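You operate a simulated robot arm through the tools that you are given. There is no shell and no other tool. Be economical: measure what you need, move in short steps, check, and stop when the job is done.

You are at the controls of a simulated two-armed robot. One attempt, no reset.

## Task
On the top of the blue bench, fold the blue cloth in half and then in half again.

The check looks at the end state, three seconds after you hand in, the way a careful person would. Anything else that was tipped, shoved, dropped, spilled or broken makes it a failure. Flat cloth is picked up by pressing the open fingertips on it (5 to 10 N) and closing them slowly along it; thin cloth reads only 2 to 8 mm in the jaws.

## Robot
Two 7-joint arms with two-finger parallel grippers on one trunk, on a base that drives. Base frame: it is fixed to the floor where the robot stands at the start and does not move with it; the origin is under the middle of the robot, x ahead of it, y to its left, z up; the surface under the hand at the start is at about z = 760. Lengths are in mm, angles in degrees, forces in N, time in s.
The left shoulder is at the start at [70, 188, 1072], the right one opposite. With the tool pointing down near the work surface each hand reaches from about 320 to 800 mm from the robot's upright axis, wherever it stands, measured 20 degrees to its own side. Places, roughly: top of the blue bench [500, -700, 800]. Payload 3.91 kg a hand.
The TCP of each hand is the grasp point between the finger pads, 30 mm short of the fingertips. In the tool frame z runs along the fingers and y along their closing line. Largest opening 110 mm; finger width 20, thickness 10; the body of the gripper, 48 by 112 mm, starts 55 mm behind the TCP.
Orientation is that of the tool frame in the base frame, as a unit quaternion [x, y, z, w]. With the fingers straight down and closing along the base's y, the tool's x points along the base's -x, its y along +y and its z along -z.

## Interface
- The arms move only by the tool drive_tool. It takes "left_motion", "right_motion" or both (then of equal length, played together; a hand with none holds still); each is text: rows parted by semicolons, each of 7 numbers parted by spaces: the shift along the tool's x, y, z in m, then the turn, a rotation vector about the tool's x, y, z in degrees, then the opening in per cent of the stroke, from 0 (shut) to 100 (fully open). In form: x y z wx wy wz grip; .... A call has 1 to 12 rows; each row is the pose to reach, as a shift and turn from the pose commanded when the call began, along the tool's axes at that moment. A row lasts 0.2 s, in which the tool goes at most 50 mm and 8.6 degrees; a call with a longer step from one row to the next is refused whole, and so is a gripper value outside its range. A pose out of reach is approached as far as the arm can. The call stops where the force on the tool passes 40 N (or 10 N more than at its start, if that is more) or the arm is blocked; 0.2 s more then pass. The fingers move at their own pace (about 72 mm/s each) and stop on an object; they squeeze with about 34 N. The grip force told is the motor's: it shows also when the fingers shut on nothing. Time passes only in rows, and 0.2 s behind the last, so rows that repeat a pose let the fingers close. The reply holds the time, the measured pose of the TCP, the force on the tool along the base axes, the opening and the grip force, in the units named above and with some noise, with the torque about the TCP (base axes, N m) and any sound that the robot's microphone picked up, and new pictures: "show" is both (left out), scene, wrist or none (wrist: the cameras of the hands that moved).
- Cameras (640 x 400 px; columns grow to the right, rows downward): "scene" is now at [127.7, 46.4, 1313]; the picture's right is [0.56, -0.83, 0.00], its down [-0.47, -0.32, -0.82] and it looks along [0.68, 0.47, -0.57] (base axes); focal length 219 px, centre (320, 200). "left" rides on the left gripper at [72, -17, -103] in its tool frame; the picture's right is [0.23, 0.97, 0.00], its down [-0.76, 0.18, -0.62] and it looks along [-0.61, 0.14, 0.78] (tool axes); focal length 222 px, centre (320, 200). "right" rides on the right gripper at [72, 17, -103] in its tool frame; the picture's right is [-0.23, 0.97, 0.00], its down [-0.76, -0.18, -0.62] and it looks along [-0.61, -0.14, 0.78] (tool axes); focal length 222 px, centre (320, 200). There is no depth. A picture from a camera that has moved, and an enlarged one, comes with that camera's place and axes in the base frame and with its lens. The place of the scene camera against the robot may be out by one fixed shift of up to 18 mm in any direction.
- slide_trunk(by): slides the trunk up (or, below 0, down) by that many mm; the arms and the scene camera ride with it, the base frame stays. It gives what a move gives, with no picture.
- base_move(legs): drives the robot by 1 to 6 legs, each [ahead, turn to the left] in mm and degrees, along the robot's own axes; the way and the turn of a leg run together, so that a leg with both is an arc; at most 1500 mm and 180 degrees a leg. The arms and the cameras ride along, it lands a little off, and it stops where it bumps. It gives what a move gives, and a new picture of the scene camera.
- aim_head(pan, tilt): turns the head with the scene camera to pan (to the left, within 86 degrees either way) and tilt (down, from -29 to 69), counted from straight ahead of the robot. It gives what a move gives, and a new picture of the scene camera.
- enlarge(camera, box): a new picture of the part [left, top, right, bottom] of that camera's present view, enlarged. It takes no simulated time.
- finish_job(): hands the job in; it is judged then, once.

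Work in short steps. Places have to be worked out from the pictures, the camera data and where the tool is seen: move nearer, look again, correct. Check each grasp and each placing, and mend what went wrong. You have 120 turns and 260 pictures in all, those below and enlarged ones among them. Open the grippers and draw the arms clear of the work before you hand the job in, unless the task says otherwise; then end with one line.

The tools are called by a JSON object that holds its "method" and its "body". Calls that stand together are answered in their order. drive_tool: Moves the arms, as the interface text tells. Its arguments: {"type":"object","properties":{"left_motion":{"type":"string"},"right_motion":{"type":"string"},"show":{"type":"string","enum":["both","scene","wrist","none"]}},"required":[]} The other tools are called the same way: slide_trunk (by) slides the trunk up or down; base_move (legs) drives the base; aim_head (pan, tilt) turns the head that bears the scene camera; enlarge (camera, box) takes an enlarged picture of a part of a camera's view; finish_job () hands the job in.

At the start:

```text
time: 0.0
left_tcp_pos: [510.6, 373.9, 1082.7]
left_tcp_rot: [0.0, 1.0, 0.0, 0.0]
left_force: [0.5, -0.7, 0.1]
left_moment: [0.01, 0.03, -0.01]
left_finger_gap: 109.9
left_gripper_force: 0.1
right_tcp_pos: [369.1, -116.4, 928.2]
right_tcp_rot: [0.0, 1.0, 0.0, 0.0]
right_force: [0.0, -0.1, 0.4]
right_moment: [-0.05, 0.02, 0.01]
right_finger_gap: 110.0
right_gripper_force: 0.0
trunk travel left (down, up): [-582.0, 358.0]
robot x, y, heading: [1.4, 5.0, -0.0]
head pan, tilt: [34.4, 34.4]
```

scene: 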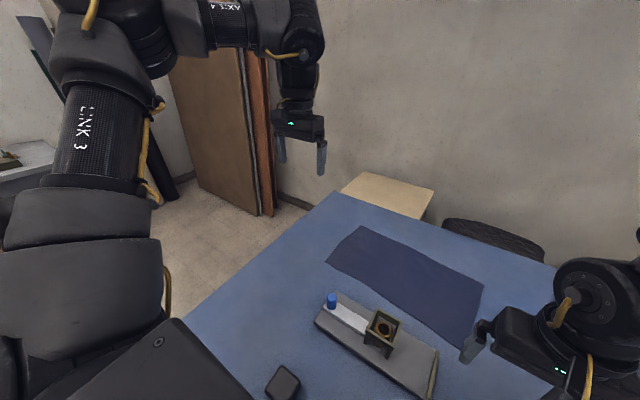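
right: 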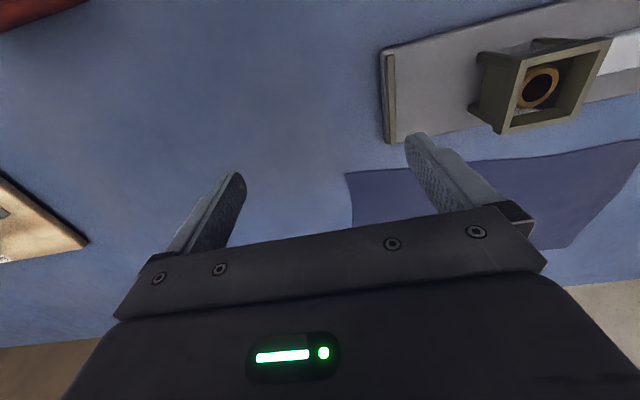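
left: 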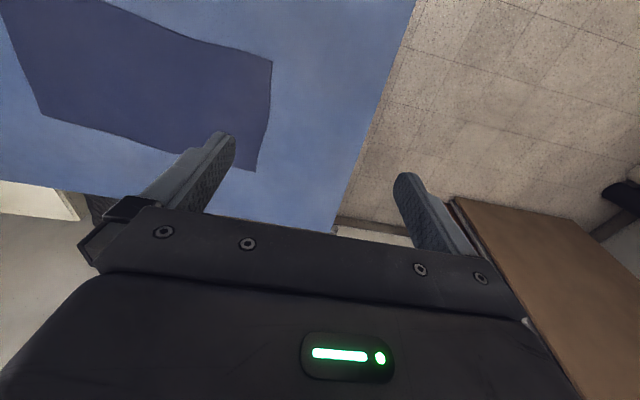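

The cloth lies on the table ahead, and I need to see what is at the "blue bench" place to the right. I'll pan the head right.

{"method": "aim_head", "body": {"pan": -50, "tilt": 35}}

{"method": "aim_head", "body": {"pan": 0, "tilt": 50}}

```text
time: 1.6
left_tcp_pos: [510.4, 372.4, 1083.3]
left_tcp_rot: [0.0, 1.0, 0.0, 0.0]
left_force: [0.9, -0.3, -0.6]
left_moment: [-0.03, 0.02, 0.0]
left_finger_gap: 109.9
left_gripper_force: 0.1
right_tcp_pos: [368.3, -117.7, 928.3]
right_tcp_rot: [0.001, 1.0, 0.0, 0.0]
right_force: [0.3, 0.3, -0.6]
right_moment: [-0.06, 0.03, 0.0]
right_finger_gap: 110.0
right_gripper_force: 0.0
trunk travel left (down, up): [-582.0, 358.0]
robot x, y, heading: [0.8, -1.2, 0.1]
head pan, tilt: [-50.0, 35.0]
camera scene: at [111.5, -70.9, 1312.1], right [-0.77, -0.64, 0.0], down [-0.37, 0.44, -0.82], along [0.53, -0.63, -0.57], focal length 219 px, centre (320, 200)
```

scene: 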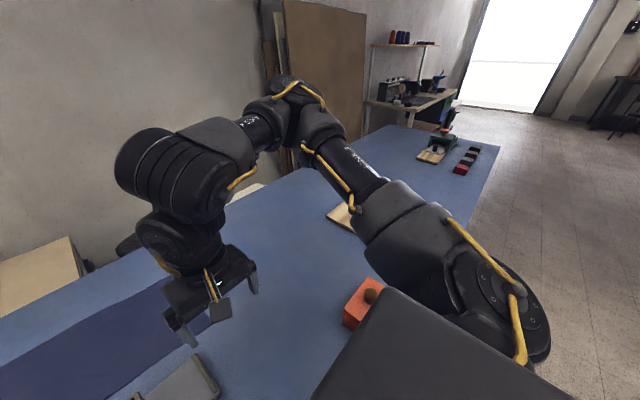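

```text
time: 2.8
left_tcp_pos: [512.0, 374.3, 1082.3]
left_tcp_rot: [0.0, 1.0, 0.0, 0.0]
left_force: [0.8, 0.4, -1.0]
left_moment: [0.0, 0.0, 0.01]
left_finger_gap: 109.9
left_gripper_force: 0.1
right_tcp_pos: [369.1, -116.8, 927.6]
right_tcp_rot: [0.0, 1.0, 0.0, 0.0]
right_force: [0.8, -1.0, -0.2]
right_moment: [0.01, -0.03, 0.0]
right_finger_gap: 109.8
right_gripper_force: 0.0
trunk travel left (down, up): [-582.0, 358.0]
robot x, y, heading: [1.2, 0.4, 0.1]
head pan, tilt: [0.0, 50.0]
camera scene: at [131.8, -3.6, 1290.4], right [0.0, -1.0, 0.0], down [-0.77, 0.0, -0.64], along [0.64, 0.0, -0.77], focal length 219 px, centre (320, 200)
```

scene: 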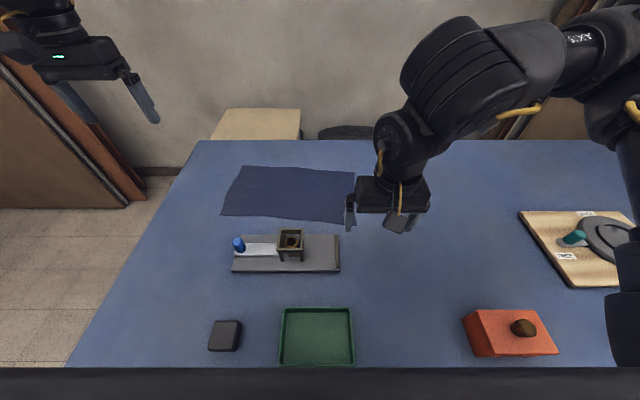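

The bench is one long table; the cloth (about 400 x 215 mm) lies at roughly x 500–720, y −110…285, with a fixture near its front edge. I'll bring both hands high over the far corners and look.

{"method": "drive_tool", "body": {"left_motion": "-0.023 -0.016 0.022 0 0 0 100; -0.046 -0.032 0.044 0 0 0 100; -0.069 -0.048 0.066 0 0 0 100; -0.092 -0.064 0.088 0 0 0 100; -0.115 -0.08 0.11 0 0 0 100; -0.138 -0.096 0.132 0 0 0 100; -0.16 -0.112 0.154 0 0 0 100; -0.17 -0.12 0.17 0 0 0 100", "right_motion": "-0.04 0.002 0 0 0 0 100; -0.08 0.004 0 0 0 0 100; -0.12 0.006 0 0 0 0 100; -0.16 0.008 0 0 0 0 100; -0.2 0.01 0 0 0 0 100; -0.24 0.012 0 0 0 0 100; -0.28 0.014 0 0 0 0 100; -0.32 0.016 0 0 0 0 100", "show": "both"}}

```text
time: 4.6
left_tcp_pos: [582.2, 314.7, 919.8]
left_tcp_rot: [0.001, 1.0, -0.002, 0.003]
left_force: [0.1, -0.3, 0.8]
left_moment: [0.0, -0.01, 0.02]
left_finger_gap: 109.7
left_gripper_force: 0.2
left hand out of reach, approached as far as the arm can: row 2, 3, 4, 5, 6, 7, 8
right_tcp_pos: [571.3, -52.6, 926.2]
right_tcp_rot: [0.002, 1.0, 0.0, 0.002]
right_force: [-0.3, 0.5, 0.7]
right_moment: [-0.01, -0.02, 0.0]
right_finger_gap: 110.1
right_gripper_force: 0.1
right hand out of reach, approached as far as the arm can: row 5, 6, 7, 8
trunk travel left (down, up): [-582.0, 358.0]
robot x, y, heading: [-0.7, 1.1, 0.1]
head pan, tilt: [0.0, 50.0]
camera scene: at [131.5, -2.6, 1290.4], right [0.0, -1.0, 0.0], down [-0.77, 0.0, -0.64], along [0.64, 0.0, -0.77], focal length 219 px, centre (320, 200)
camera right: at [499.9, -36.0, 1028.8], right [0.23, 0.97, 0.0], down [0.76, -0.18, 0.62], along [0.61, -0.14, -0.78], focal length 222 px, centre (320, 200)
camera left: at [509.8, 297.9, 1022.2], right [-0.23, 0.97, 0.0], down [0.76, 0.18, 0.63], along [0.61, 0.14, -0.78], focal length 222 px, centre (320, 200)
```

scene: 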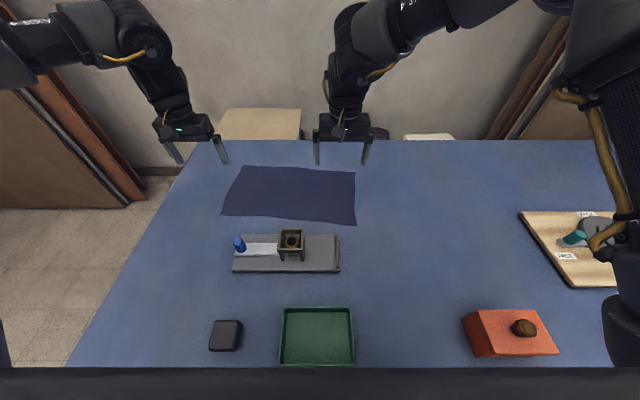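
right: 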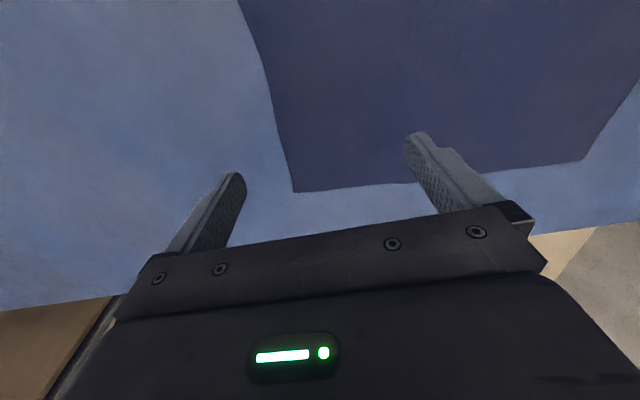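
left: 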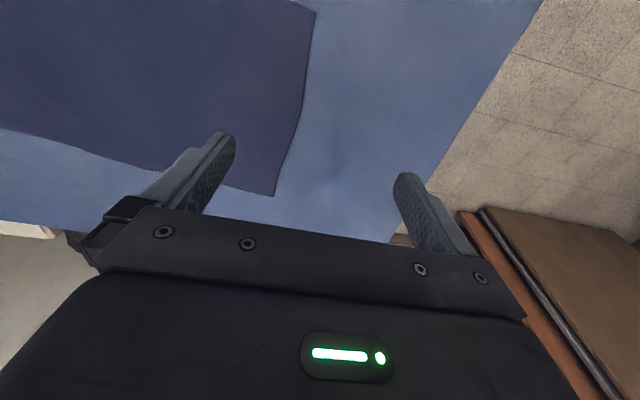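

Reach is limited at this height but should improve lower down. I'll descend both by 90 mm and see where the hands go.

{"method": "drive_tool", "body": {"left_motion": "0 0 0.03 0 0 0 100; 0 0 0.06 0 0 0 100; 0 0 0.09 0 0 0 100; 0 0 0.09 0 0 0 100", "right_motion": "0 0 0.03 0 0 0 100; 0 0 0.06 0 0 0 100; 0 0 0.09 0 0 0 100; 0 0 0.09 0 0 0 100", "show": "both"}}

```text
time: 5.6
left_tcp_pos: [569.9, 326.6, 834.3]
left_tcp_rot: [-0.001, 1.0, -0.001, 0.001]
left_force: [0.1, 0.1, 0.5]
left_moment: [0.01, -0.01, -0.03]
left_finger_gap: 110.0
left_gripper_force: 0.0
left hand out of reach, approached as far as the arm can: row 2, 3, 4
right_tcp_pos: [569.1, -51.9, 835.6]
right_tcp_rot: [0.001, 1.0, -0.001, 0.001]
right_force: [0.4, 0.2, -0.6]
right_moment: [-0.01, -0.01, 0.0]
right_finger_gap: 110.0
right_gripper_force: 0.1
right hand out of reach, approached as far as the arm can: row 2, 3, 4
trunk travel left (down, up): [-582.0, 358.0]
robot x, y, heading: [-1.4, -3.1, -0.1]
head pan, tilt: [0.0, 50.0]
camera scene: at [131.2, -3.6, 1290.5], right [0.0, -1.0, 0.0], down [-0.77, 0.0, -0.64], along [0.64, 0.0, -0.77], focal length 219 px, centre (320, 200)
camera right: at [495.0, -35.5, 938.1], right [0.23, 0.97, 0.0], down [0.76, -0.18, 0.62], along [0.61, -0.14, -0.78], focal length 222 px, centre (320, 200)
camera left: at [498.2, 308.7, 938.1], right [-0.23, 0.97, 0.0], down [0.76, 0.18, 0.62], along [0.61, 0.14, -0.78], focal length 222 px, centre (320, 200)
```

scene: 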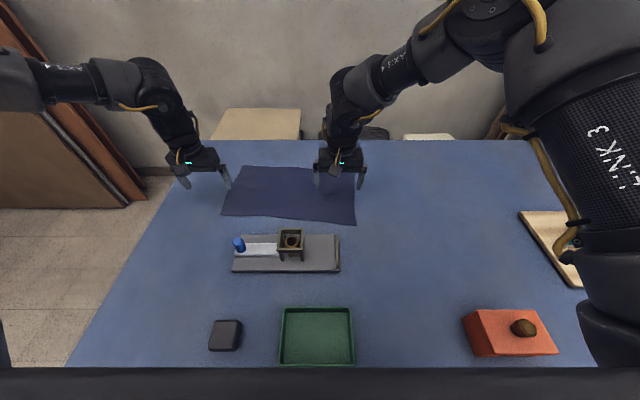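
right: 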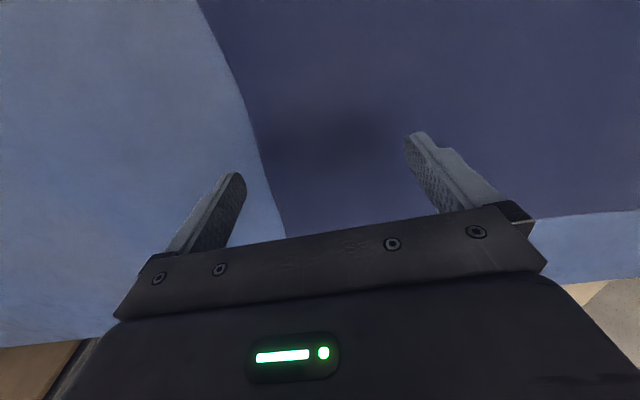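
left: 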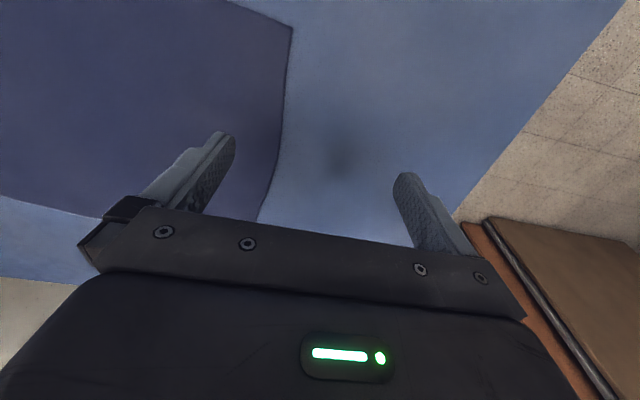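

Reach stops near 520 mm from the shoulder, so I want the base nearer. I'll look steeply down to see the bench's near edge.

{"method": "aim_head", "body": {"pan": 20, "tilt": 69}}

```text
time: 6.4
left_tcp_pos: [571.2, 326.6, 834.6]
left_tcp_rot: [0.0, 1.0, -0.001, 0.001]
left_force: [1.2, 0.4, 0.2]
left_moment: [0.01, 0.03, 0.02]
left_finger_gap: 110.1
left_gripper_force: 0.2
right_tcp_pos: [568.2, -52.5, 836.6]
right_tcp_rot: [0.002, 1.0, 0.0, 0.0]
right_force: [-0.2, 0.2, -0.3]
right_moment: [0.0, 0.0, -0.01]
right_finger_gap: 110.0
right_gripper_force: 0.0
trunk travel left (down, up): [-582.0, 358.0]
robot x, y, heading: [0.8, 1.8, -0.1]
head pan, tilt: [20.0, 68.8]
camera scene: at [107.6, 15.7, 1268.5], right [0.34, -0.94, 0.0], down [-0.88, -0.32, -0.36], along [0.34, 0.12, -0.93], focal length 219 px, centre (320, 200)
```

scene: 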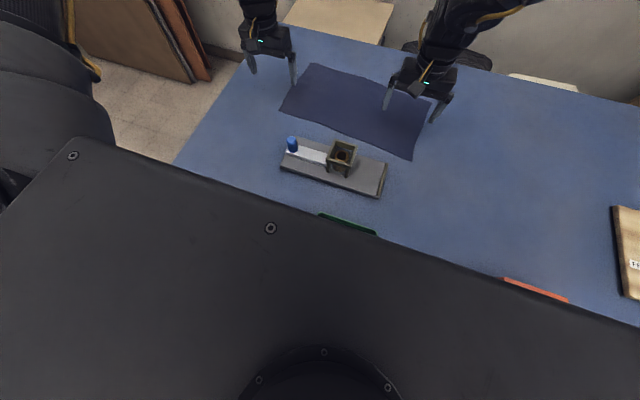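

I'll probe whether the reach is better along each arm's own shoulder line: shift both hands inward/outward in −y by 80 mm and look at what is achieved.

{"method": "drive_tool", "body": {"left_motion": "0 -0.04 0 0 0 0 100; 0 -0.08 0 0 0 0 100; -0.03 -0.08 0 0 0 0 100; -0.06 -0.08 0 0 0 0 100; -0.06 -0.08 0 0 0 0 100", "right_motion": "0 -0.04 0 0 0 0 100; 0 -0.08 0 0 0 0 100; -0.03 -0.08 0 0 0 0 100; -0.06 -0.08 0 0 0 0 100; -0.06 -0.08 0 0 0 0 100", "show": "none"}}

```text
time: 7.6
left_tcp_pos: [557.5, 295.4, 856.7]
left_tcp_rot: [0.0, 1.0, -0.001, 0.0]
left_force: [-0.9, -0.2, -0.1]
left_moment: [0.01, 0.03, -0.01]
left_finger_gap: 110.1
left_gripper_force: 0.1
left hand out of reach, approached as far as the arm can: row 1, 2, 3, 4, 5
right_tcp_pos: [545.2, -86.6, 840.0]
right_tcp_rot: [0.002, 1.0, 0.0, 0.0]
right_force: [0.0, -0.7, -0.4]
right_moment: [0.02, -0.01, 0.0]
right_finger_gap: 109.8
right_gripper_force: 0.0
right hand out of reach, approached as far as the arm can: row 1, 2, 3, 4, 5
trunk travel left (down, up): [-582.0, 358.0]
robot x, y, heading: [-3.8, 2.4, -0.1]
head pan, tilt: [20.0, 68.8]
```

The limit looks like a wrist-joint limit, not arm length. I'll try yawing the hands (left +32°, right −32° about tool z) while asking for forward motion.

{"method": "drive_tool", "body": {"left_motion": "0 0 0 0 0 8 100; 0 0 0 0 0 16 100; 0 0 0 0 0 24 100; 0 0 0 0 0 32 100; -0.04 0 0 0 0 32 100; -0.08 0 0 0 0 32 100; -0.12 0 0 0 0 32 100", "right_motion": "0 0 0 0 0 -8 100; 0 0 0 0 0 -16 100; 0 0 0 0 0 -24 100; 0 0 0 0 0 -32 100; -0.04 0 0 0 0 -32 100; -0.08 0 0 0 0 -32 100; -0.12 0 0 0 0 -32 100", "show": "scene"}}

```text
time: 9.2
left_tcp_pos: [589.4, 335.4, 873.5]
left_tcp_rot: [0.276, 0.961, -0.001, 0.001]
left_force: [0.1, 0.0, -0.3]
left_moment: [0.03, 0.02, -0.01]
left_finger_gap: 110.4
left_gripper_force: 0.0
left hand out of reach, approached as far as the arm can: row 5, 6, 7
right_tcp_pos: [449.3, 29.9, 882.8]
right_tcp_rot: [-0.226, 0.973, 0.039, -0.016]
right_force: [0.6, 0.3, -0.7]
right_moment: [0.02, -0.05, 0.0]
right_finger_gap: 109.8
right_gripper_force: 0.0
right hand out of reach, approached as far as the arm can: row 1, 2, 3, 4, 5, 6, 7
trunk travel left (down, up): [-582.0, 358.0]
robot x, y, heading: [-0.6, -0.8, 0.0]
head pan, tilt: [20.0, 68.8]
camera scene: at [107.8, 16.1, 1268.4], right [0.34, -0.94, 0.0], down [-0.88, -0.32, -0.36], along [0.34, 0.12, -0.93], focal length 219 px, centre (320, 200)
```

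scene: 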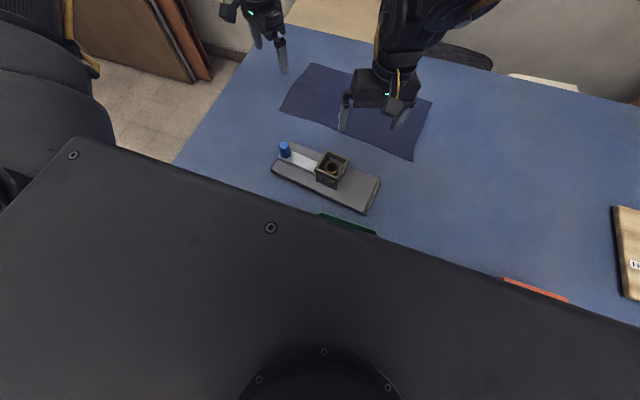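

The fixture seems to have shifted: the right hand swung unexpectedly to (449, 30). I'll lift everything straight up with the trunk and re-view from the earlier head pose to compare.

{"method": "slide_trunk", "body": {"by": 120}}

{"method": "aim_head", "body": {"pan": 0, "tilt": 50}}

```text
time: 10.7
left_tcp_pos: [588.5, 334.4, 993.7]
left_tcp_rot: [0.276, 0.961, 0.0, 0.001]
left_force: [-0.4, 0.5, 0.3]
left_moment: [0.0, 0.04, -0.01]
left_finger_gap: 109.9
left_gripper_force: 0.0
right_tcp_pos: [456.7, 30.1, 1017.1]
right_tcp_rot: [-0.224, 0.974, 0.039, 0.0]
right_force: [0.5, 0.1, -0.2]
right_moment: [-0.03, -0.01, -0.02]
right_finger_gap: 110.1
right_gripper_force: 0.2
trunk travel left (down, up): [-702.0, 238.0]
robot x, y, heading: [3.0, 0.2, -0.1]
head pan, tilt: [20.0, 68.8]
```

```text
time: 11.5
left_tcp_pos: [588.7, 334.9, 995.2]
left_tcp_rot: [0.276, 0.961, 0.001, 0.001]
left_force: [0.5, 0.5, -0.4]
left_moment: [-0.01, -0.01, -0.01]
left_finger_gap: 109.8
left_gripper_force: 0.0
right_tcp_pos: [457.6, 30.2, 1022.4]
right_tcp_rot: [-0.225, 0.974, 0.04, 0.004]
right_force: [0.1, 0.8, 0.8]
right_moment: [0.0, 0.0, 0.0]
right_finger_gap: 110.1
right_gripper_force: 0.1
trunk travel left (down, up): [-702.0, 238.0]
robot x, y, heading: [-1.3, -1.2, 0.2]
head pan, tilt: [0.0, 50.0]
camera scene: at [131.7, -3.3, 1410.3], right [0.0, -1.0, 0.0], down [-0.77, 0.0, -0.64], along [0.64, 0.0, -0.77], focal length 219 px, centre (320, 200)
```

scene: 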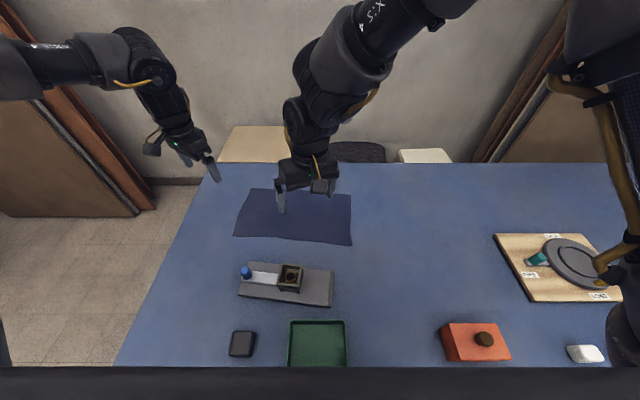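

The fixture was indeed shoved about 20–50 mm towards the robot and turned ~7°; I'll push it back later. First I bring the right hand back to its start posture, high above everything.

{"method": "drive_tool", "body": {"right_motion": "0.029 -0.019 0 0 0 5 100; 0.058 -0.038 0 0 0 10 100; 0.087 -0.057 0 0 0 15 100; 0.116 -0.076 0 0 0 20 100; 0.143 -0.093 0 0 0 26 100; 0.143 -0.093 0 0 0 26 100", "show": "scene"}}

```text
time: 12.9
left_tcp_pos: [589.1, 336.1, 993.4]
left_tcp_rot: [0.275, 0.961, -0.001, 0.001]
left_force: [-0.7, -0.1, -0.3]
left_moment: [0.01, 0.01, -0.03]
left_finger_gap: 110.0
left_gripper_force: 0.1
right_tcp_pos: [364.6, -108.7, 1006.5]
right_tcp_rot: [-0.03, 1.0, 0.005, 0.001]
right_force: [-0.2, 0.5, -0.3]
right_moment: [-0.02, 0.02, 0.02]
right_finger_gap: 110.2
right_gripper_force: 0.1
trunk travel left (down, up): [-702.0, 238.0]
robot x, y, heading: [-1.9, 2.3, 0.3]
head pan, tilt: [0.0, 50.0]
camera scene: at [132.0, -2.1, 1410.4], right [0.0, -1.0, 0.0], down [-0.77, 0.0, -0.64], along [0.64, 0.0, -0.77], focal length 219 px, centre (320, 200)
```

scene: 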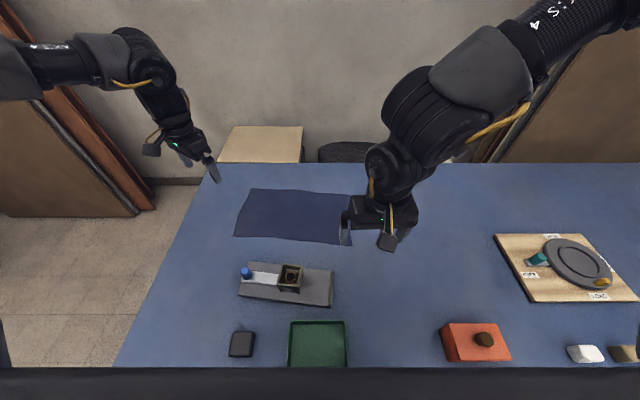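

Right hand is back under control. While high, I test the right arm's reach with the opposite yaw (+32°).

{"method": "drive_tool", "body": {"right_motion": "-0.03 0 0 0 0 8 100; -0.06 0 0.02 0 0 16 100; -0.09 0 0.04 0 0 24 100; -0.13 0 0.05 0 0 32 100; -0.17 0 0.05 0 0 32 100; -0.21 0 0.05 0 0 32 100; -0.25 0 0.05 0 0 32 100; -0.29 0 0.05 0 0 32 100; -0.33 0 0.05 0 0 32 100; -0.33 0 0.05 0 0 32 100", "show": "none"}}

```text
time: 15.1
left_tcp_pos: [588.7, 333.2, 994.7]
left_tcp_rot: [0.276, 0.961, 0.0, 0.001]
left_force: [0.1, -0.7, 0.8]
left_moment: [-0.03, 0.0, 0.01]
left_finger_gap: 110.0
left_gripper_force: 0.1
right_tcp_pos: [680.1, -89.2, 955.0]
right_tcp_rot: [0.245, 0.969, 0.007, 0.0]
right_force: [0.0, -0.6, 0.3]
right_moment: [-0.02, 0.01, 0.0]
right_finger_gap: 110.2
right_gripper_force: 0.2
right hand out of reach, approached as far as the arm can: row 9, 10
trunk travel left (down, up): [-702.0, 238.0]
robot x, y, heading: [0.7, -1.6, -0.0]
head pan, tilt: [0.0, 50.0]
```

Yaw +32° lets the right hand reach x = 680. Now testing the left: forward and inward at the present yaw, lowering a bit.

{"method": "drive_tool", "body": {"left_motion": "-0.03 0 0.02 0 0 0 100; -0.06 0 0.04 0 0 0 100; -0.09 0 0.06 0 0 0 100; -0.117 0.002 0.06 0 0 0 100; -0.117 0.002 0.06 0 0 0 100", "show": "none"}}

{"method": "drive_tool", "body": {"left_motion": "0 0 0 0 0 -8 100; 0 0 0 0 0 -16 100; 0 0 0 0 0 -24 100; 0 0 0 0 0 -32 100; 0 0 0 0 0 -40 100; 0 0 0 0 0 -48 100; -0.04 0 0 0 0 -48 100; -0.08 0.0 0 0 0 -48 100; -0.08 0.0 0 0 0 -48 100", "show": "none"}}

```text
time: 16.3
left_tcp_pos: [584.6, 336.0, 972.3]
left_tcp_rot: [0.276, 0.961, -0.001, 0.003]
left_force: [0.2, -0.6, 0.2]
left_moment: [0.02, 0.04, 0.02]
left_finger_gap: 110.0
left_gripper_force: 0.0
left hand out of reach, approached as far as the arm can: row 1, 2, 3, 4, 5
right_tcp_pos: [681.9, -89.6, 955.2]
right_tcp_rot: [0.246, 0.969, 0.006, 0.0]
right_force: [1.1, 0.1, -0.4]
right_moment: [0.02, 0.02, 0.01]
right_finger_gap: 110.2
right_gripper_force: 0.1
trunk travel left (down, up): [-702.0, 238.0]
robot x, y, heading: [0.5, -1.6, 0.1]
head pan, tilt: [0.0, 50.0]
```

```text
time: 18.3
left_tcp_pos: [585.3, 332.0, 983.1]
left_tcp_rot: [-0.139, 0.99, -0.002, 0.0]
left_force: [-0.3, -0.4, 0.0]
left_moment: [-0.03, -0.01, -0.01]
left_finger_gap: 109.9
left_gripper_force: 0.0
left hand out of reach, approached as far as the arm can: row 7, 8, 9
right_tcp_pos: [681.4, -88.9, 953.0]
right_tcp_rot: [0.247, 0.969, 0.006, 0.001]
right_force: [0.1, -0.7, 0.4]
right_moment: [0.03, 0.06, 0.02]
right_finger_gap: 109.8
right_gripper_force: 0.0
trunk travel left (down, up): [-702.0, 238.0]
robot x, y, heading: [-0.9, -0.2, 0.2]
head pan, tilt: [0.0, 50.0]
```

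The left arm is stuck in a posture limit at ~(585, 334). I'll back it up towards x≈450, y≈200 (still high) to let it re-posture, then try forward again.

{"method": "drive_tool", "body": {"left_motion": "0.035 -0.02 0 0 0 4 100; 0.07 -0.04 0 0 0 8 100; 0.105 -0.06 0 0 0 12 100; 0.14 -0.08 0 0 0 16 100; 0.161 -0.089 0 0 0 16 100; 0.161 -0.089 0 0 0 16 100", "show": "none"}}

{"method": "drive_tool", "body": {"left_motion": "-0.04 0 0.01 0 0 0 100; -0.08 0 0.02 0 0 0 100; -0.12 0 0.03 0 0 0 100; -0.16 0.0 0.04 0 0 0 100; -0.2 0.0 0.05 0 0 0 100; -0.24 0.0 0.06 0 0 0 100; -0.24 0.0 0.06 0 0 0 100", "show": "scene"}}

```text
time: 19.7
left_tcp_pos: [471.1, 230.8, 989.8]
left_tcp_rot: [0.001, 1.0, -0.001, 0.001]
left_force: [-0.1, -0.2, 0.6]
left_moment: [-0.04, -0.01, 0.04]
left_finger_gap: 109.7
left_gripper_force: 0.0
left hand out of reach, approached as far as the arm can: row 3, 4, 5, 6
right_tcp_pos: [680.6, -90.8, 955.0]
right_tcp_rot: [0.247, 0.969, 0.007, 0.0]
right_force: [-0.2, -0.3, -0.3]
right_moment: [0.0, 0.0, -0.01]
right_finger_gap: 110.0
right_gripper_force: 0.1
trunk travel left (down, up): [-702.0, 238.0]
robot x, y, heading: [-3.6, 0.9, 0.0]
head pan, tilt: [0.0, 50.0]
```

```text
time: 21.3
left_tcp_pos: [573.1, 315.8, 978.1]
left_tcp_rot: [-0.001, 1.0, -0.002, 0.002]
left_force: [-0.5, 0.2, -0.3]
left_moment: [-0.03, 0.0, -0.03]
left_finger_gap: 110.1
left_gripper_force: 0.0
left hand out of reach, approached as far as the arm can: row 1, 2, 3, 4, 5, 6, 7
right_tcp_pos: [680.5, -88.0, 954.8]
right_tcp_rot: [0.247, 0.969, 0.007, 0.0]
right_force: [-0.4, -0.3, 0.3]
right_moment: [0.0, -0.04, 0.0]
right_finger_gap: 110.0
right_gripper_force: 0.0
trunk travel left (down, up): [-702.0, 238.0]
robot x, y, heading: [-2.8, -0.4, -0.1]
head pan, tilt: [0.0, 50.0]
camera scene: at [131.8, -3.6, 1410.4], right [0.0, -1.0, 0.0], down [-0.77, 0.0, -0.64], along [0.64, 0.0, -0.77], focal length 219 px, centre (320, 200)
```

scene: 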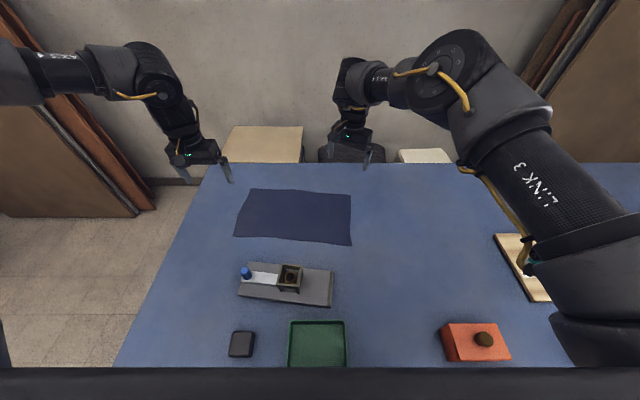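

The left hand slides along a joint-limit wall. Mirroring what worked for the right: retreat close to the body at (370, 130), yaw −32°, then go out.

{"method": "drive_tool", "body": {"left_motion": "0.045 0 0 0 0 0 100; 0.09 0 0 0 0 0 100; 0.135 0 0 0 0 0 100; 0.18 0 0 0 0 0 100; 0.2 -0.04 0 0 0 0 100; 0.2 -0.08 0 0 0 0 100; 0.2 -0.12 0 0 0 0 100; 0.2 -0.15 0 0 0 0 100; 0.2 -0.18 0 0 0 0 100; 0.2 -0.18 0 0 0 0 100", "show": "none"}}

{"method": "drive_tool", "body": {"left_motion": "0 0 0 0 0 -8 100; 0 0 0 0 0 -16 100; 0 0 0 0 0 -24 100; 0 0 0 0 0 -32 100; -0.04 0 0 0 0 -32 100; -0.08 0 0 0 0 -32 100; -0.12 0 0 0 0 -32 100; -0.16 0 0 0 0 -32 100; -0.2 0 0 0 0 -32 100; -0.24 0 0 0 0 -32 100; -0.24 0 0 0 0 -32 100", "show": "scene"}}

```text
time: 23.5
left_tcp_pos: [471.0, 224.5, 1023.6]
left_tcp_rot: [0.001, 1.0, -0.002, -0.001]
left_force: [0.7, -0.7, -0.4]
left_moment: [-0.05, 0.0, 0.02]
left_finger_gap: 109.8
left_gripper_force: 0.1
left hand out of reach, approached as far as the arm can: row 5, 6, 7, 8, 9, 10
right_tcp_pos: [682.2, -88.6, 953.2]
right_tcp_rot: [0.247, 0.969, 0.006, 0.0]
right_force: [0.2, -0.6, -1.1]
right_moment: [-0.02, 0.02, 0.01]
right_finger_gap: 110.0
right_gripper_force: 0.0
trunk travel left (down, up): [-702.0, 238.0]
robot x, y, heading: [1.8, 2.5, 0.1]
head pan, tilt: [0.0, 50.0]
```

```text
time: 25.9
left_tcp_pos: [577.7, 307.8, 1037.4]
left_tcp_rot: [-0.276, 0.961, -0.001, 0.002]
left_force: [-0.6, 0.4, 0.4]
left_moment: [0.02, 0.0, 0.01]
left_finger_gap: 110.2
left_gripper_force: 0.0
left hand out of reach, approached as far as the arm can: row 1, 2, 3, 4, 5, 6, 7, 8, 9, 10, 11
right_tcp_pos: [680.8, -90.5, 953.0]
right_tcp_rot: [0.247, 0.969, 0.005, 0.0]
right_force: [0.1, 0.4, -0.2]
right_moment: [0.04, 0.0, -0.03]
right_finger_gap: 110.0
right_gripper_force: 0.1
trunk travel left (down, up): [-702.0, 238.0]
robot x, y, heading: [-2.4, 0.8, -0.2]
head pan, tilt: [0.0, 50.0]
camera scene: at [132.0, -3.5, 1410.4], right [0.0, -1.0, 0.0], down [-0.77, 0.0, -0.64], along [0.64, 0.0, -0.77], focal length 219 px, centre (320, 200)
```

scene: 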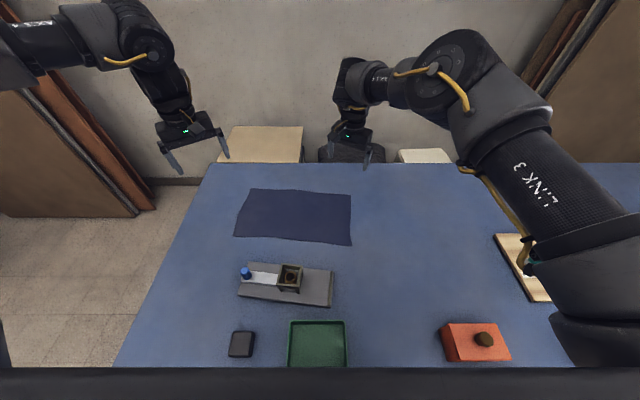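

Left remains limited irrespective of yaw. I'll test, high up, whether pitching the fingers forward frees it (turn about tool y by −48°, then ask for forward/inward).

{"method": "drive_tool", "body": {"left_motion": "0.02 0 -0.02 0 -8 0 100; 0.03 0 -0.04 0 -16 0 100; 0.03 0 -0.06 0 -24 0 100; 0.03 0 -0.08 0 -32 0 100; 0.03 0 -0.08 0 -40 0 100; 0 0 -0.08 0 -48 0 100; -0.04 -0.02 -0.08 0 -48 0 100; -0.08 -0.04 -0.08 0 -48 0 100; -0.12 -0.06 -0.08 0 -48 0 100; -0.16 -0.08 -0.08 0 -48 0 100; -0.16 -0.08 -0.08 0 -48 0 100", "show": "scene"}}

```text
time: 28.3
left_tcp_pos: [708.2, 378.9, 1122.0]
left_tcp_rot: [-0.252, 0.878, 0.111, 0.392]
left_force: [-0.4, 0.0, 0.1]
left_moment: [-0.03, 0.03, -0.01]
left_finger_gap: 110.0
left_gripper_force: 0.1
left hand out of reach, approached as far as the arm can: row 1, 2, 3, 4, 5, 6, 7, 8, 9, 10, 11
right_tcp_pos: [680.8, -89.2, 954.8]
right_tcp_rot: [0.246, 0.969, 0.007, 0.0]
right_force: [0.2, -0.3, 0.1]
right_moment: [-0.03, -0.01, 0.0]
right_finger_gap: 110.0
right_gripper_force: 0.1
trunk travel left (down, up): [-702.0, 238.0]
robot x, y, heading: [1.0, 3.5, 0.0]
head pan, tilt: [0.0, 50.0]
camera scene: at [131.5, -3.1, 1410.4], right [0.0, -1.0, 0.0], down [-0.77, 0.0, -0.64], along [0.64, 0.0, -0.77], focal length 219 px, centre (320, 200)
```

scene: 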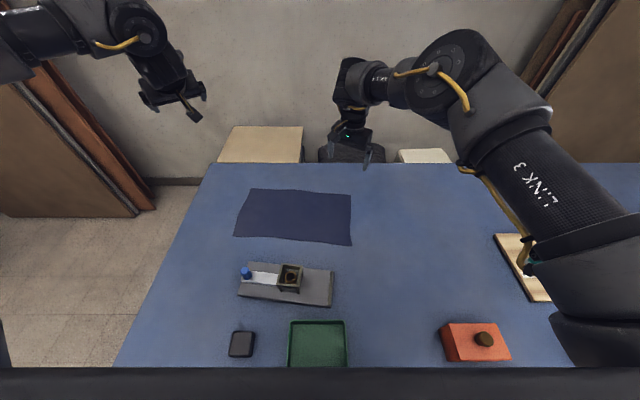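

The left arm can't swing inward past that wall, but moving the robot ~150 mm to its right (−y) would put the cloth's left edge in its range and still leave the right corners to the right arm. I'll back off, then S-curve forward.

{"method": "base_move", "body": {"legs": [[-365, 0], [200, -45], [200, 45]]}}

```text
time: 34.8
left_tcp_pos: [709.5, 210.6, 1121.3]
left_tcp_rot: [-0.244, 0.88, 0.107, 0.394]
left_force: [-0.2, 0.1, 0.6]
left_moment: [0.01, -0.01, -0.02]
left_finger_gap: 110.1
left_gripper_force: 0.1
right_tcp_pos: [674.0, -256.4, 953.8]
right_tcp_rot: [0.255, 0.967, 0.007, 0.0]
right_force: [-0.3, -0.3, 0.3]
right_moment: [-0.02, -0.03, 0.02]
right_finger_gap: 110.0
right_gripper_force: 0.1
trunk travel left (down, up): [-702.0, 238.0]
robot x, y, heading: [-5.2, -154.7, -0.7]
head pan, tilt: [0.0, 50.0]
camera scene: at [125.8, -162.3, 1410.4], right [-0.02, -1.0, 0.0], down [-0.77, 0.01, -0.64], along [0.64, -0.01, -0.77], focal length 219 px, centre (320, 200)
```

scene: 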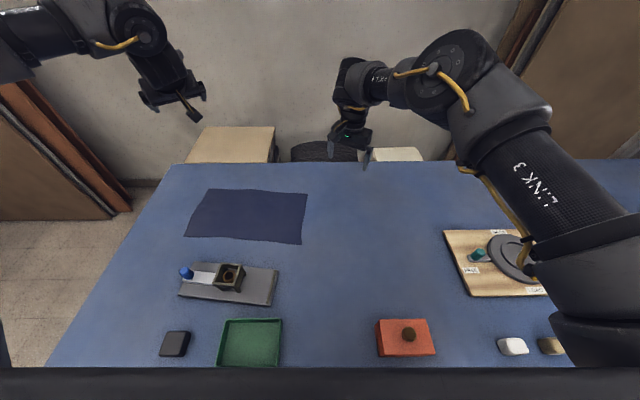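

The base landed at y = −155. Now enlarge the fixture to measure how far it was displaced.

{"method": "enlarge", "body": {"camera": "scene", "box": [140, 160, 340, 380]}}

```text
1.82 times, centred on (240, 270) of scene
camera zoom: at [125.8, -162.3, 1410.4], right [-0.02, -1.0, 0.0], down [-0.77, 0.01, -0.64], along [0.64, -0.01, -0.77], focal length 397 px, centre (466, 73)
```

zoom: 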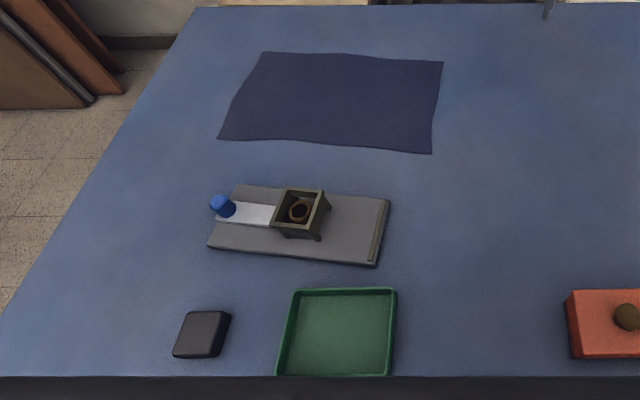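

Compared with before, the fixture's near edge moved back by ~54 mm at its right end and ~21 mm at its left, and ~22 mm to the left. I'll bring the left hand back upright, high and nearer, to push it back from the near side.

{"method": "drive_tool", "body": {"left_motion": "0.029 0.019 -0.019 0 6 0 60; 0.058 0.038 -0.039 0 12 0 20; 0.088 0.057 -0.058 0 18 0 0; 0.117 0.076 -0.077 0 24 0 0; 0.146 0.094 -0.097 0 30 0 0; 0.176 0.113 -0.116 0 36 0 0; 0.205 0.132 -0.136 0 42 0 0; 0.234 0.151 -0.155 0 48 0 0; 0.234 0.151 -0.155 0 48 0 0", "show": "none"}}

```text
time: 36.8
left_tcp_pos: [387.9, 287.5, 1118.9]
left_tcp_rot: [-0.268, 0.963, -0.002, 0.001]
left_force: [-0.2, 0.0, -0.3]
left_moment: [0.02, 0.0, 0.06]
left_finger_gap: 0.0
left_gripper_force: 34.3
left hand out of reach, approached as far as the arm can: row 2, 3, 4, 5, 6, 7, 8, 9
right_tcp_pos: [669.5, -255.7, 956.1]
right_tcp_rot: [0.255, 0.967, 0.006, 0.002]
right_force: [0.1, 0.4, 0.3]
right_moment: [0.02, -0.02, 0.02]
right_finger_gap: 110.2
right_gripper_force: 0.1
trunk travel left (down, up): [-702.0, 238.0]
robot x, y, heading: [-11.2, -156.3, -1.0]
head pan, tilt: [0.0, 50.0]
```

Now moving the left hand, fingers closed and yaw back to 0, to above the gap between tray and fixture at about (275, 82).

{"method": "drive_tool", "body": {"left_motion": "0.025 -0.015 0.02 0 0 4 0; 0.051 -0.029 0.042 0 0 8 0; 0.076 -0.044 0.064 0 0 12 0; 0.102 -0.058 0.085 0 0 16 0; 0.127 -0.073 0.106 0 0 20 0; 0.152 -0.088 0.127 0 0 24 0; 0.178 -0.102 0.149 0 0 28 0; 0.203 -0.117 0.17 0 0 31 0; 0.203 -0.117 0.17 0 0 31 0", "show": "both"}}

```text
time: 38.8
left_tcp_pos: [335.8, 165.5, 931.5]
left_tcp_rot: [0.002, 1.0, -0.003, 0.002]
left_force: [-0.3, -0.9, 0.9]
left_moment: [-0.03, -0.01, 0.03]
left_finger_gap: 0.0
left_gripper_force: 33.8
left hand out of reach, approached as far as the arm can: row 1, 2, 3, 4, 5, 6, 7, 8, 9
right_tcp_pos: [672.6, -257.8, 954.5]
right_tcp_rot: [0.255, 0.967, 0.006, 0.0]
right_force: [0.0, -0.5, 0.3]
right_moment: [0.01, -0.01, 0.03]
right_finger_gap: 110.1
right_gripper_force: 0.0
trunk travel left (down, up): [-702.0, 238.0]
robot x, y, heading: [-10.5, -158.4, -0.8]
head pan, tilt: [0.0, 50.0]
camera scene: at [125.3, -163.4, 1410.5], right [-0.02, -1.0, 0.0], down [-0.77, 0.01, -0.64], along [0.64, -0.01, -0.77], focal length 219 px, centre (320, 200)
camera left: at [262.5, 148.3, 1034.8], right [-0.22, 0.97, -0.01], down [0.76, 0.18, 0.63], along [0.61, 0.13, -0.78], focal length 222 px, centre (320, 200)
```

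scene: 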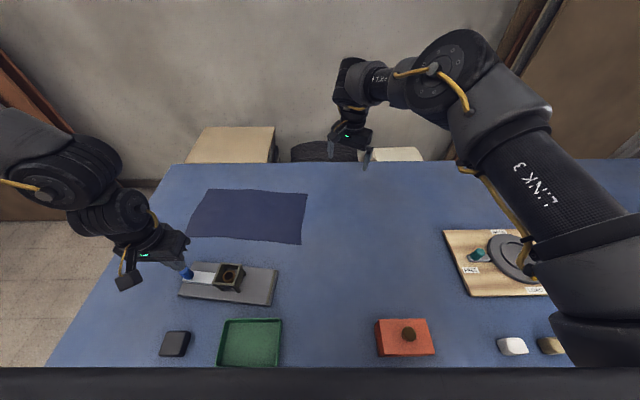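
left: 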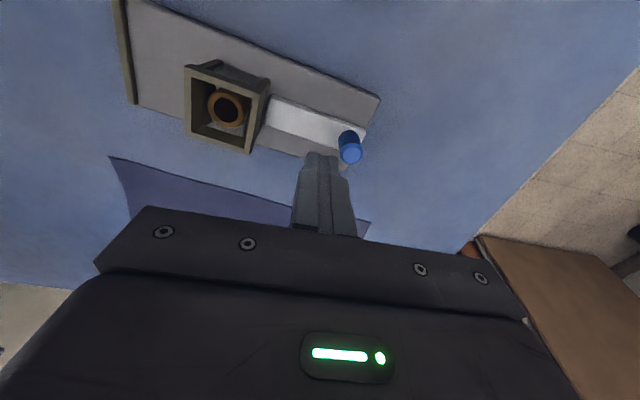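

It stopped short at (336, 165). I'll ask again for the remainder, to see whether the arm progresses.

{"method": "drive_tool", "body": {"left_motion": "0.03 0 0 0 0 0 0; 0.06 0 0 0 0 0 0; 0.06 -0.03 0 0 0 0 0; 0.06 -0.06 0 0 0 0 0; 0.06 -0.083 0 0 0 0 0; 0.06 -0.083 0 0 0 0 0", "show": "none"}}

{"method": "drive_tool", "body": {"left_motion": "0 -0.02 0 0 0 8 0; 0 -0.04 0 0 0 16 0; 0 -0.06 0 0 0 24 0; 0 -0.06 0 0 0 32 0", "show": "none"}}

```text
time: 40.2
left_tcp_pos: [329.6, 167.9, 916.1]
left_tcp_rot: [0.0, 1.0, -0.002, 0.001]
left_force: [0.5, -0.9, -0.3]
left_moment: [-0.01, 0.0, -0.04]
left_finger_gap: 0.0
left_gripper_force: 34.2
left hand out of reach, approached as far as the arm can: row 1, 2, 3, 4, 5, 6
right_tcp_pos: [673.3, -256.0, 954.0]
right_tcp_rot: [0.254, 0.967, 0.007, 0.0]
right_force: [-0.4, 0.4, -0.2]
right_moment: [-0.01, -0.01, 0.02]
right_finger_gap: 110.0
right_gripper_force: 0.1
trunk travel left (down, up): [-702.0, 238.0]
robot x, y, heading: [-4.6, -157.4, -1.2]
head pan, tilt: [0.0, 50.0]
```

```text
time: 41.2
left_tcp_pos: [340.4, 108.1, 908.7]
left_tcp_rot: [0.277, 0.961, -0.002, 0.002]
left_force: [0.2, 0.2, 0.6]
left_moment: [-0.02, 0.0, 0.01]
left_finger_gap: 0.0
left_gripper_force: 33.7
left hand out of reach, approached as far as the arm can: row 1, 2, 3, 4
right_tcp_pos: [673.3, -256.1, 954.0]
right_tcp_rot: [0.255, 0.967, 0.006, 0.0]
right_force: [-0.1, -0.2, 0.3]
right_moment: [0.01, 0.0, -0.03]
right_finger_gap: 110.1
right_gripper_force: 0.0
trunk travel left (down, up): [-702.0, 238.0]
robot x, y, heading: [-5.6, -160.0, -0.8]
head pan, tilt: [0.0, 50.0]
```

Yaw +32° helped. Continue: more yaw and toward (275, 80), raising slightly for safety.

{"method": "drive_tool", "body": {"left_motion": "0.01 -0.015 -0.01 0 0 8 0; 0.02 -0.03 -0.02 0 0 16 0; 0.03 -0.045 -0.03 0 0 24 0; 0.039 -0.06 -0.03 0 0 32 0; 0.039 -0.06 -0.03 0 0 32 0", "show": "both"}}

```text
time: 42.4
left_tcp_pos: [344.8, 84.6, 922.5]
left_tcp_rot: [0.531, 0.847, -0.001, 0.001]
left_force: [-0.2, -0.1, -0.2]
left_moment: [-0.02, 0.01, 0.01]
left_finger_gap: 0.0
left_gripper_force: 34.1
left hand out of reach, approached as far as the arm can: row 1, 2, 3, 4, 5
right_tcp_pos: [674.0, -256.5, 955.2]
right_tcp_rot: [0.254, 0.967, 0.007, 0.0]
right_force: [0.2, -1.1, 0.6]
right_moment: [-0.01, 0.04, 0.0]
right_finger_gap: 109.8
right_gripper_force: 0.0
trunk travel left (down, up): [-702.0, 238.0]
robot x, y, heading: [-8.5, -159.2, -0.9]
head pan, tilt: [0.0, 50.0]
camera scene: at [125.7, -162.2, 1410.4], right [-0.02, -1.0, 0.0], down [-0.77, 0.01, -0.64], along [0.64, -0.01, -0.77], focal length 219 px, centre (320, 200)
camera left: at [298.4, 142.2, 1026.0], right [0.78, 0.63, 0.0], down [0.49, -0.61, 0.63], along [0.39, -0.49, -0.78], focal length 222 px, centre (320, 200)
```

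scene: 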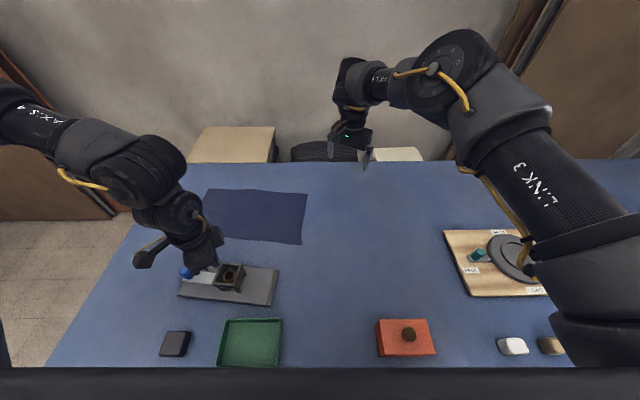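
left: 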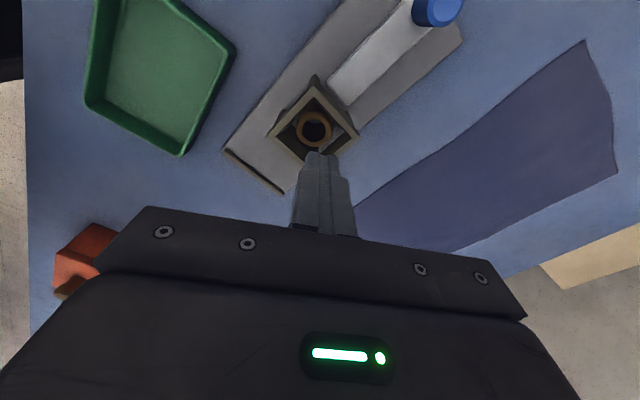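

Inner reach stops at x ≈ 340, so I back the base 75 mm to bring the hand over the gap.

{"method": "base_move", "body": {"legs": [[-75, 0]]}}

{"method": "enlarge", "body": {"camera": "left", "box": [80, 0, 560, 300]}}

```text
time: 43.5
left_tcp_pos: [270.0, 84.9, 921.7]
left_tcp_rot: [0.53, 0.848, -0.002, 0.001]
left_force: [-0.6, 0.8, 0.1]
left_moment: [-0.01, 0.01, 0.02]
left_finger_gap: 0.0
left_gripper_force: 34.0
right_tcp_pos: [598.3, -255.6, 953.2]
right_tcp_rot: [0.255, 0.967, 0.006, 0.0]
right_force: [-0.5, 0.0, 0.2]
right_moment: [0.02, -0.03, 0.0]
right_finger_gap: 109.9
right_gripper_force: 0.1
trunk travel left (down, up): [-702.0, 238.0]
robot x, y, heading: [-80.3, -156.6, -0.8]
head pan, tilt: [0.0, 50.0]
camera scene: at [51.6, -160.9, 1410.2], right [-0.02, -1.0, 0.0], down [-0.77, 0.01, -0.64], along [0.64, -0.01, -0.77], focal length 219 px, centre (320, 200)
```

scene: 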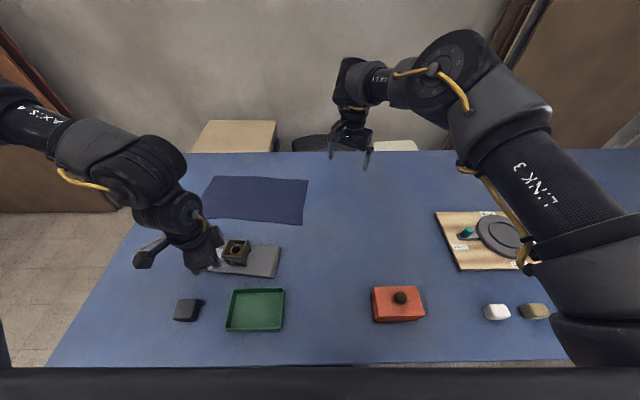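

```text
1.33 times, centred on (320, 150) of left
camera zoom: at [223.9, 143.4, 1025.5], right [0.78, 0.63, 0.0], down [0.49, -0.6, 0.63], along [0.39, -0.49, -0.78], focal length 296 px, centre (320, 267)
```

zoom: 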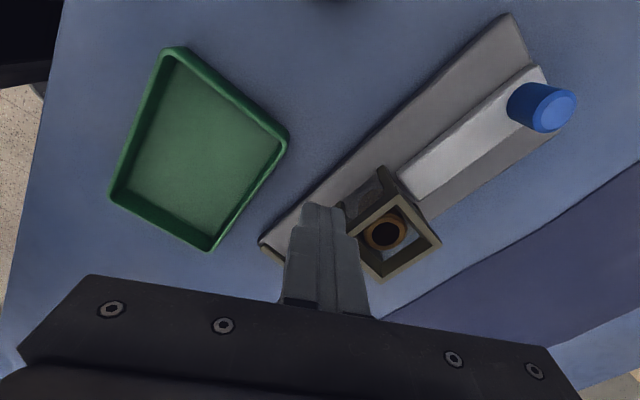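

Projected, the fingertip will land at mid-gap: ~27 mm from the tray corner and ~30 mm from the board edge. Descend to tips about 768.

{"method": "drive_tool", "body": {"left_motion": "0 0 0.03 0 0 0 0; 0 0 0.06 0 0 0 0; 0 0 0.09 0 0 0 0; 0 0 0.11 0 0 0 0; 0 0 0.12 0 0 0 0; 0 0 0.124 0 0 0 0", "show": "both"}}

```text
time: 44.9
left_tcp_pos: [276.6, 135.0, 858.2]
left_tcp_rot: [0.531, 0.848, -0.001, 0.001]
left_force: [-0.7, 0.3, 0.4]
left_moment: [0.03, -0.01, -0.02]
left_finger_gap: 0.0
left_gripper_force: 33.8
left hand out of reach, approached as far as the arm can: row 1, 2, 3, 4, 5, 6
right_tcp_pos: [598.2, -255.7, 953.5]
right_tcp_rot: [0.255, 0.967, 0.006, 0.0]
right_force: [0.3, -0.3, -0.2]
right_moment: [0.02, 0.01, 0.03]
right_finger_gap: 110.2
right_gripper_force: 0.0
trunk travel left (down, up): [-702.0, 238.0]
robot x, y, heading: [-82.9, -155.1, -1.0]
head pan, tilt: [0.0, 50.0]
camera scene: at [51.0, -160.8, 1410.3], right [-0.02, -1.0, 0.0], down [-0.77, 0.01, -0.64], along [0.64, -0.01, -0.77], focal length 219 px, centre (320, 200)
camera left: at [230.3, 192.3, 961.4], right [0.78, 0.63, 0.0], down [0.49, -0.6, 0.63], along [0.39, -0.49, -0.78], focal length 222 px, centre (320, 200)
```

scene: 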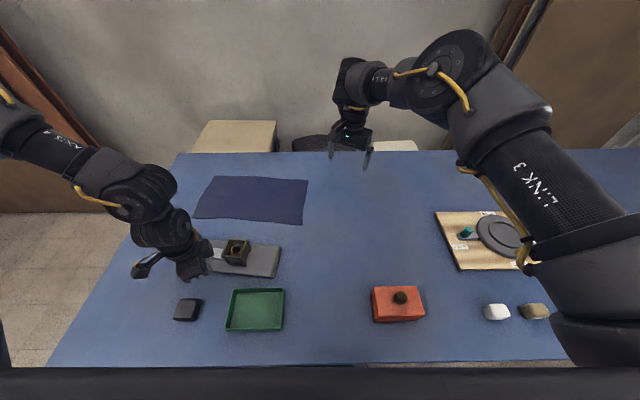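
left: 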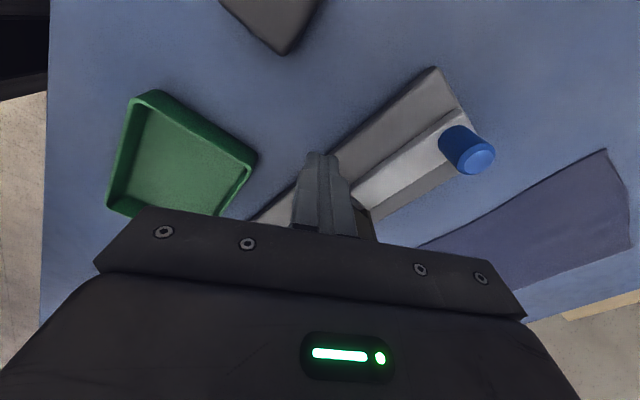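

At the joint limits the hand drifts sideways as it descends. I'll return up to the former spot and use the trunk for pure vertical motion instead.

{"method": "drive_tool", "body": {"left_motion": "0 0 -0.03 0 0 0 0; -0.01 -0.007 -0.064 0 0 0 0; -0.042 -0.027 -0.064 0 0 0 0; -0.042 -0.027 -0.064 0 0 0 0", "show": "none"}}

```text
time: 45.9
left_tcp_pos: [271.4, 83.5, 923.8]
left_tcp_rot: [0.53, 0.848, -0.002, 0.003]
left_force: [-0.4, -0.6, 0.6]
left_moment: [0.0, -0.01, 0.01]
left_finger_gap: 0.0
left_gripper_force: 33.6
right_tcp_pos: [596.7, -255.2, 954.3]
right_tcp_rot: [0.254, 0.967, 0.006, 0.001]
right_force: [-0.8, 0.9, 0.3]
right_moment: [0.01, 0.03, 0.01]
right_finger_gap: 110.2
right_gripper_force: 0.1
trunk travel left (down, up): [-702.0, 238.0]
robot x, y, heading: [-75.8, -155.6, -0.5]
head pan, tilt: [0.0, 50.0]
```

Back at (271, 84, 924). Lower via the trunk by 118 mm (tips ≈ 776) and look.

{"method": "slide_trunk", "body": {"by": -118}}

{"method": "enlarge", "body": {"camera": "left", "box": [80, 0, 560, 300]}}

{"method": "enlarge", "body": {"camera": "scene", "box": [100, 160, 420, 360]}}

```text
time: 47.4
left_tcp_pos: [270.7, 84.3, 806.1]
left_tcp_rot: [0.53, 0.848, -0.003, 0.002]
left_force: [1.0, -0.4, -0.2]
left_moment: [-0.01, 0.0, 0.0]
left_finger_gap: 0.3
left_gripper_force: 33.4
right_tcp_pos: [598.1, -255.1, 835.3]
right_tcp_rot: [0.255, 0.967, 0.006, 0.0]
right_force: [-0.2, 0.1, 0.5]
right_moment: [0.0, 0.03, 0.01]
right_finger_gap: 109.8
right_gripper_force: 0.0
trunk travel left (down, up): [-584.0, 356.0]
robot x, y, heading: [-82.7, -155.5, -1.1]
head pan, tilt: [0.0, 50.0]
```

```text
1.33 times, centred on (320, 150) of left
camera zoom: at [224.8, 142.2, 908.0], right [0.78, 0.63, 0.0], down [0.49, -0.6, 0.63], along [0.39, -0.49, -0.78], focal length 296 px, centre (320, 267)
```

zoom: 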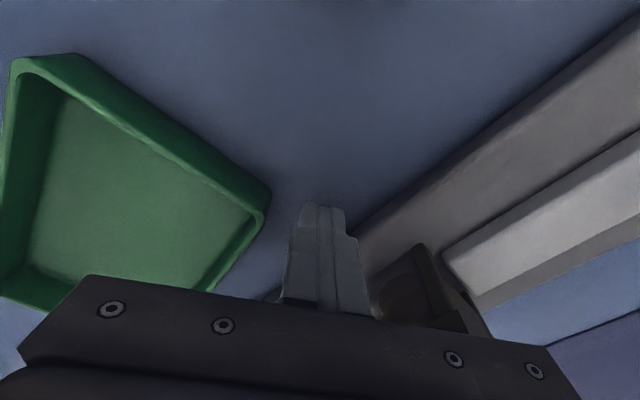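

```text
2.00 times, centred on (260, 260) of scene
camera zoom: at [50.3, -161.0, 1292.5], right [-0.02, -1.0, 0.0], down [-0.77, 0.01, -0.64], along [0.64, -0.01, -0.77], focal length 437 px, centre (440, 80)
```

zoom: 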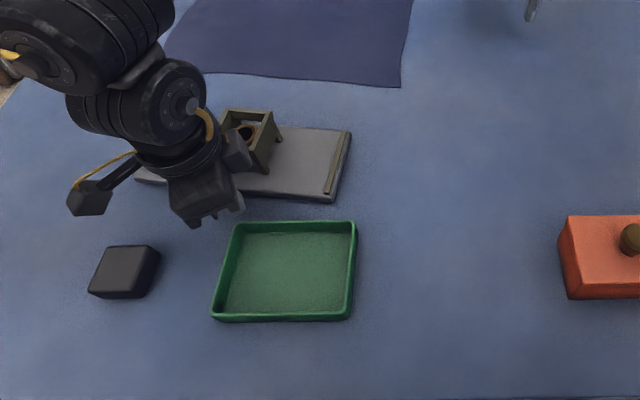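

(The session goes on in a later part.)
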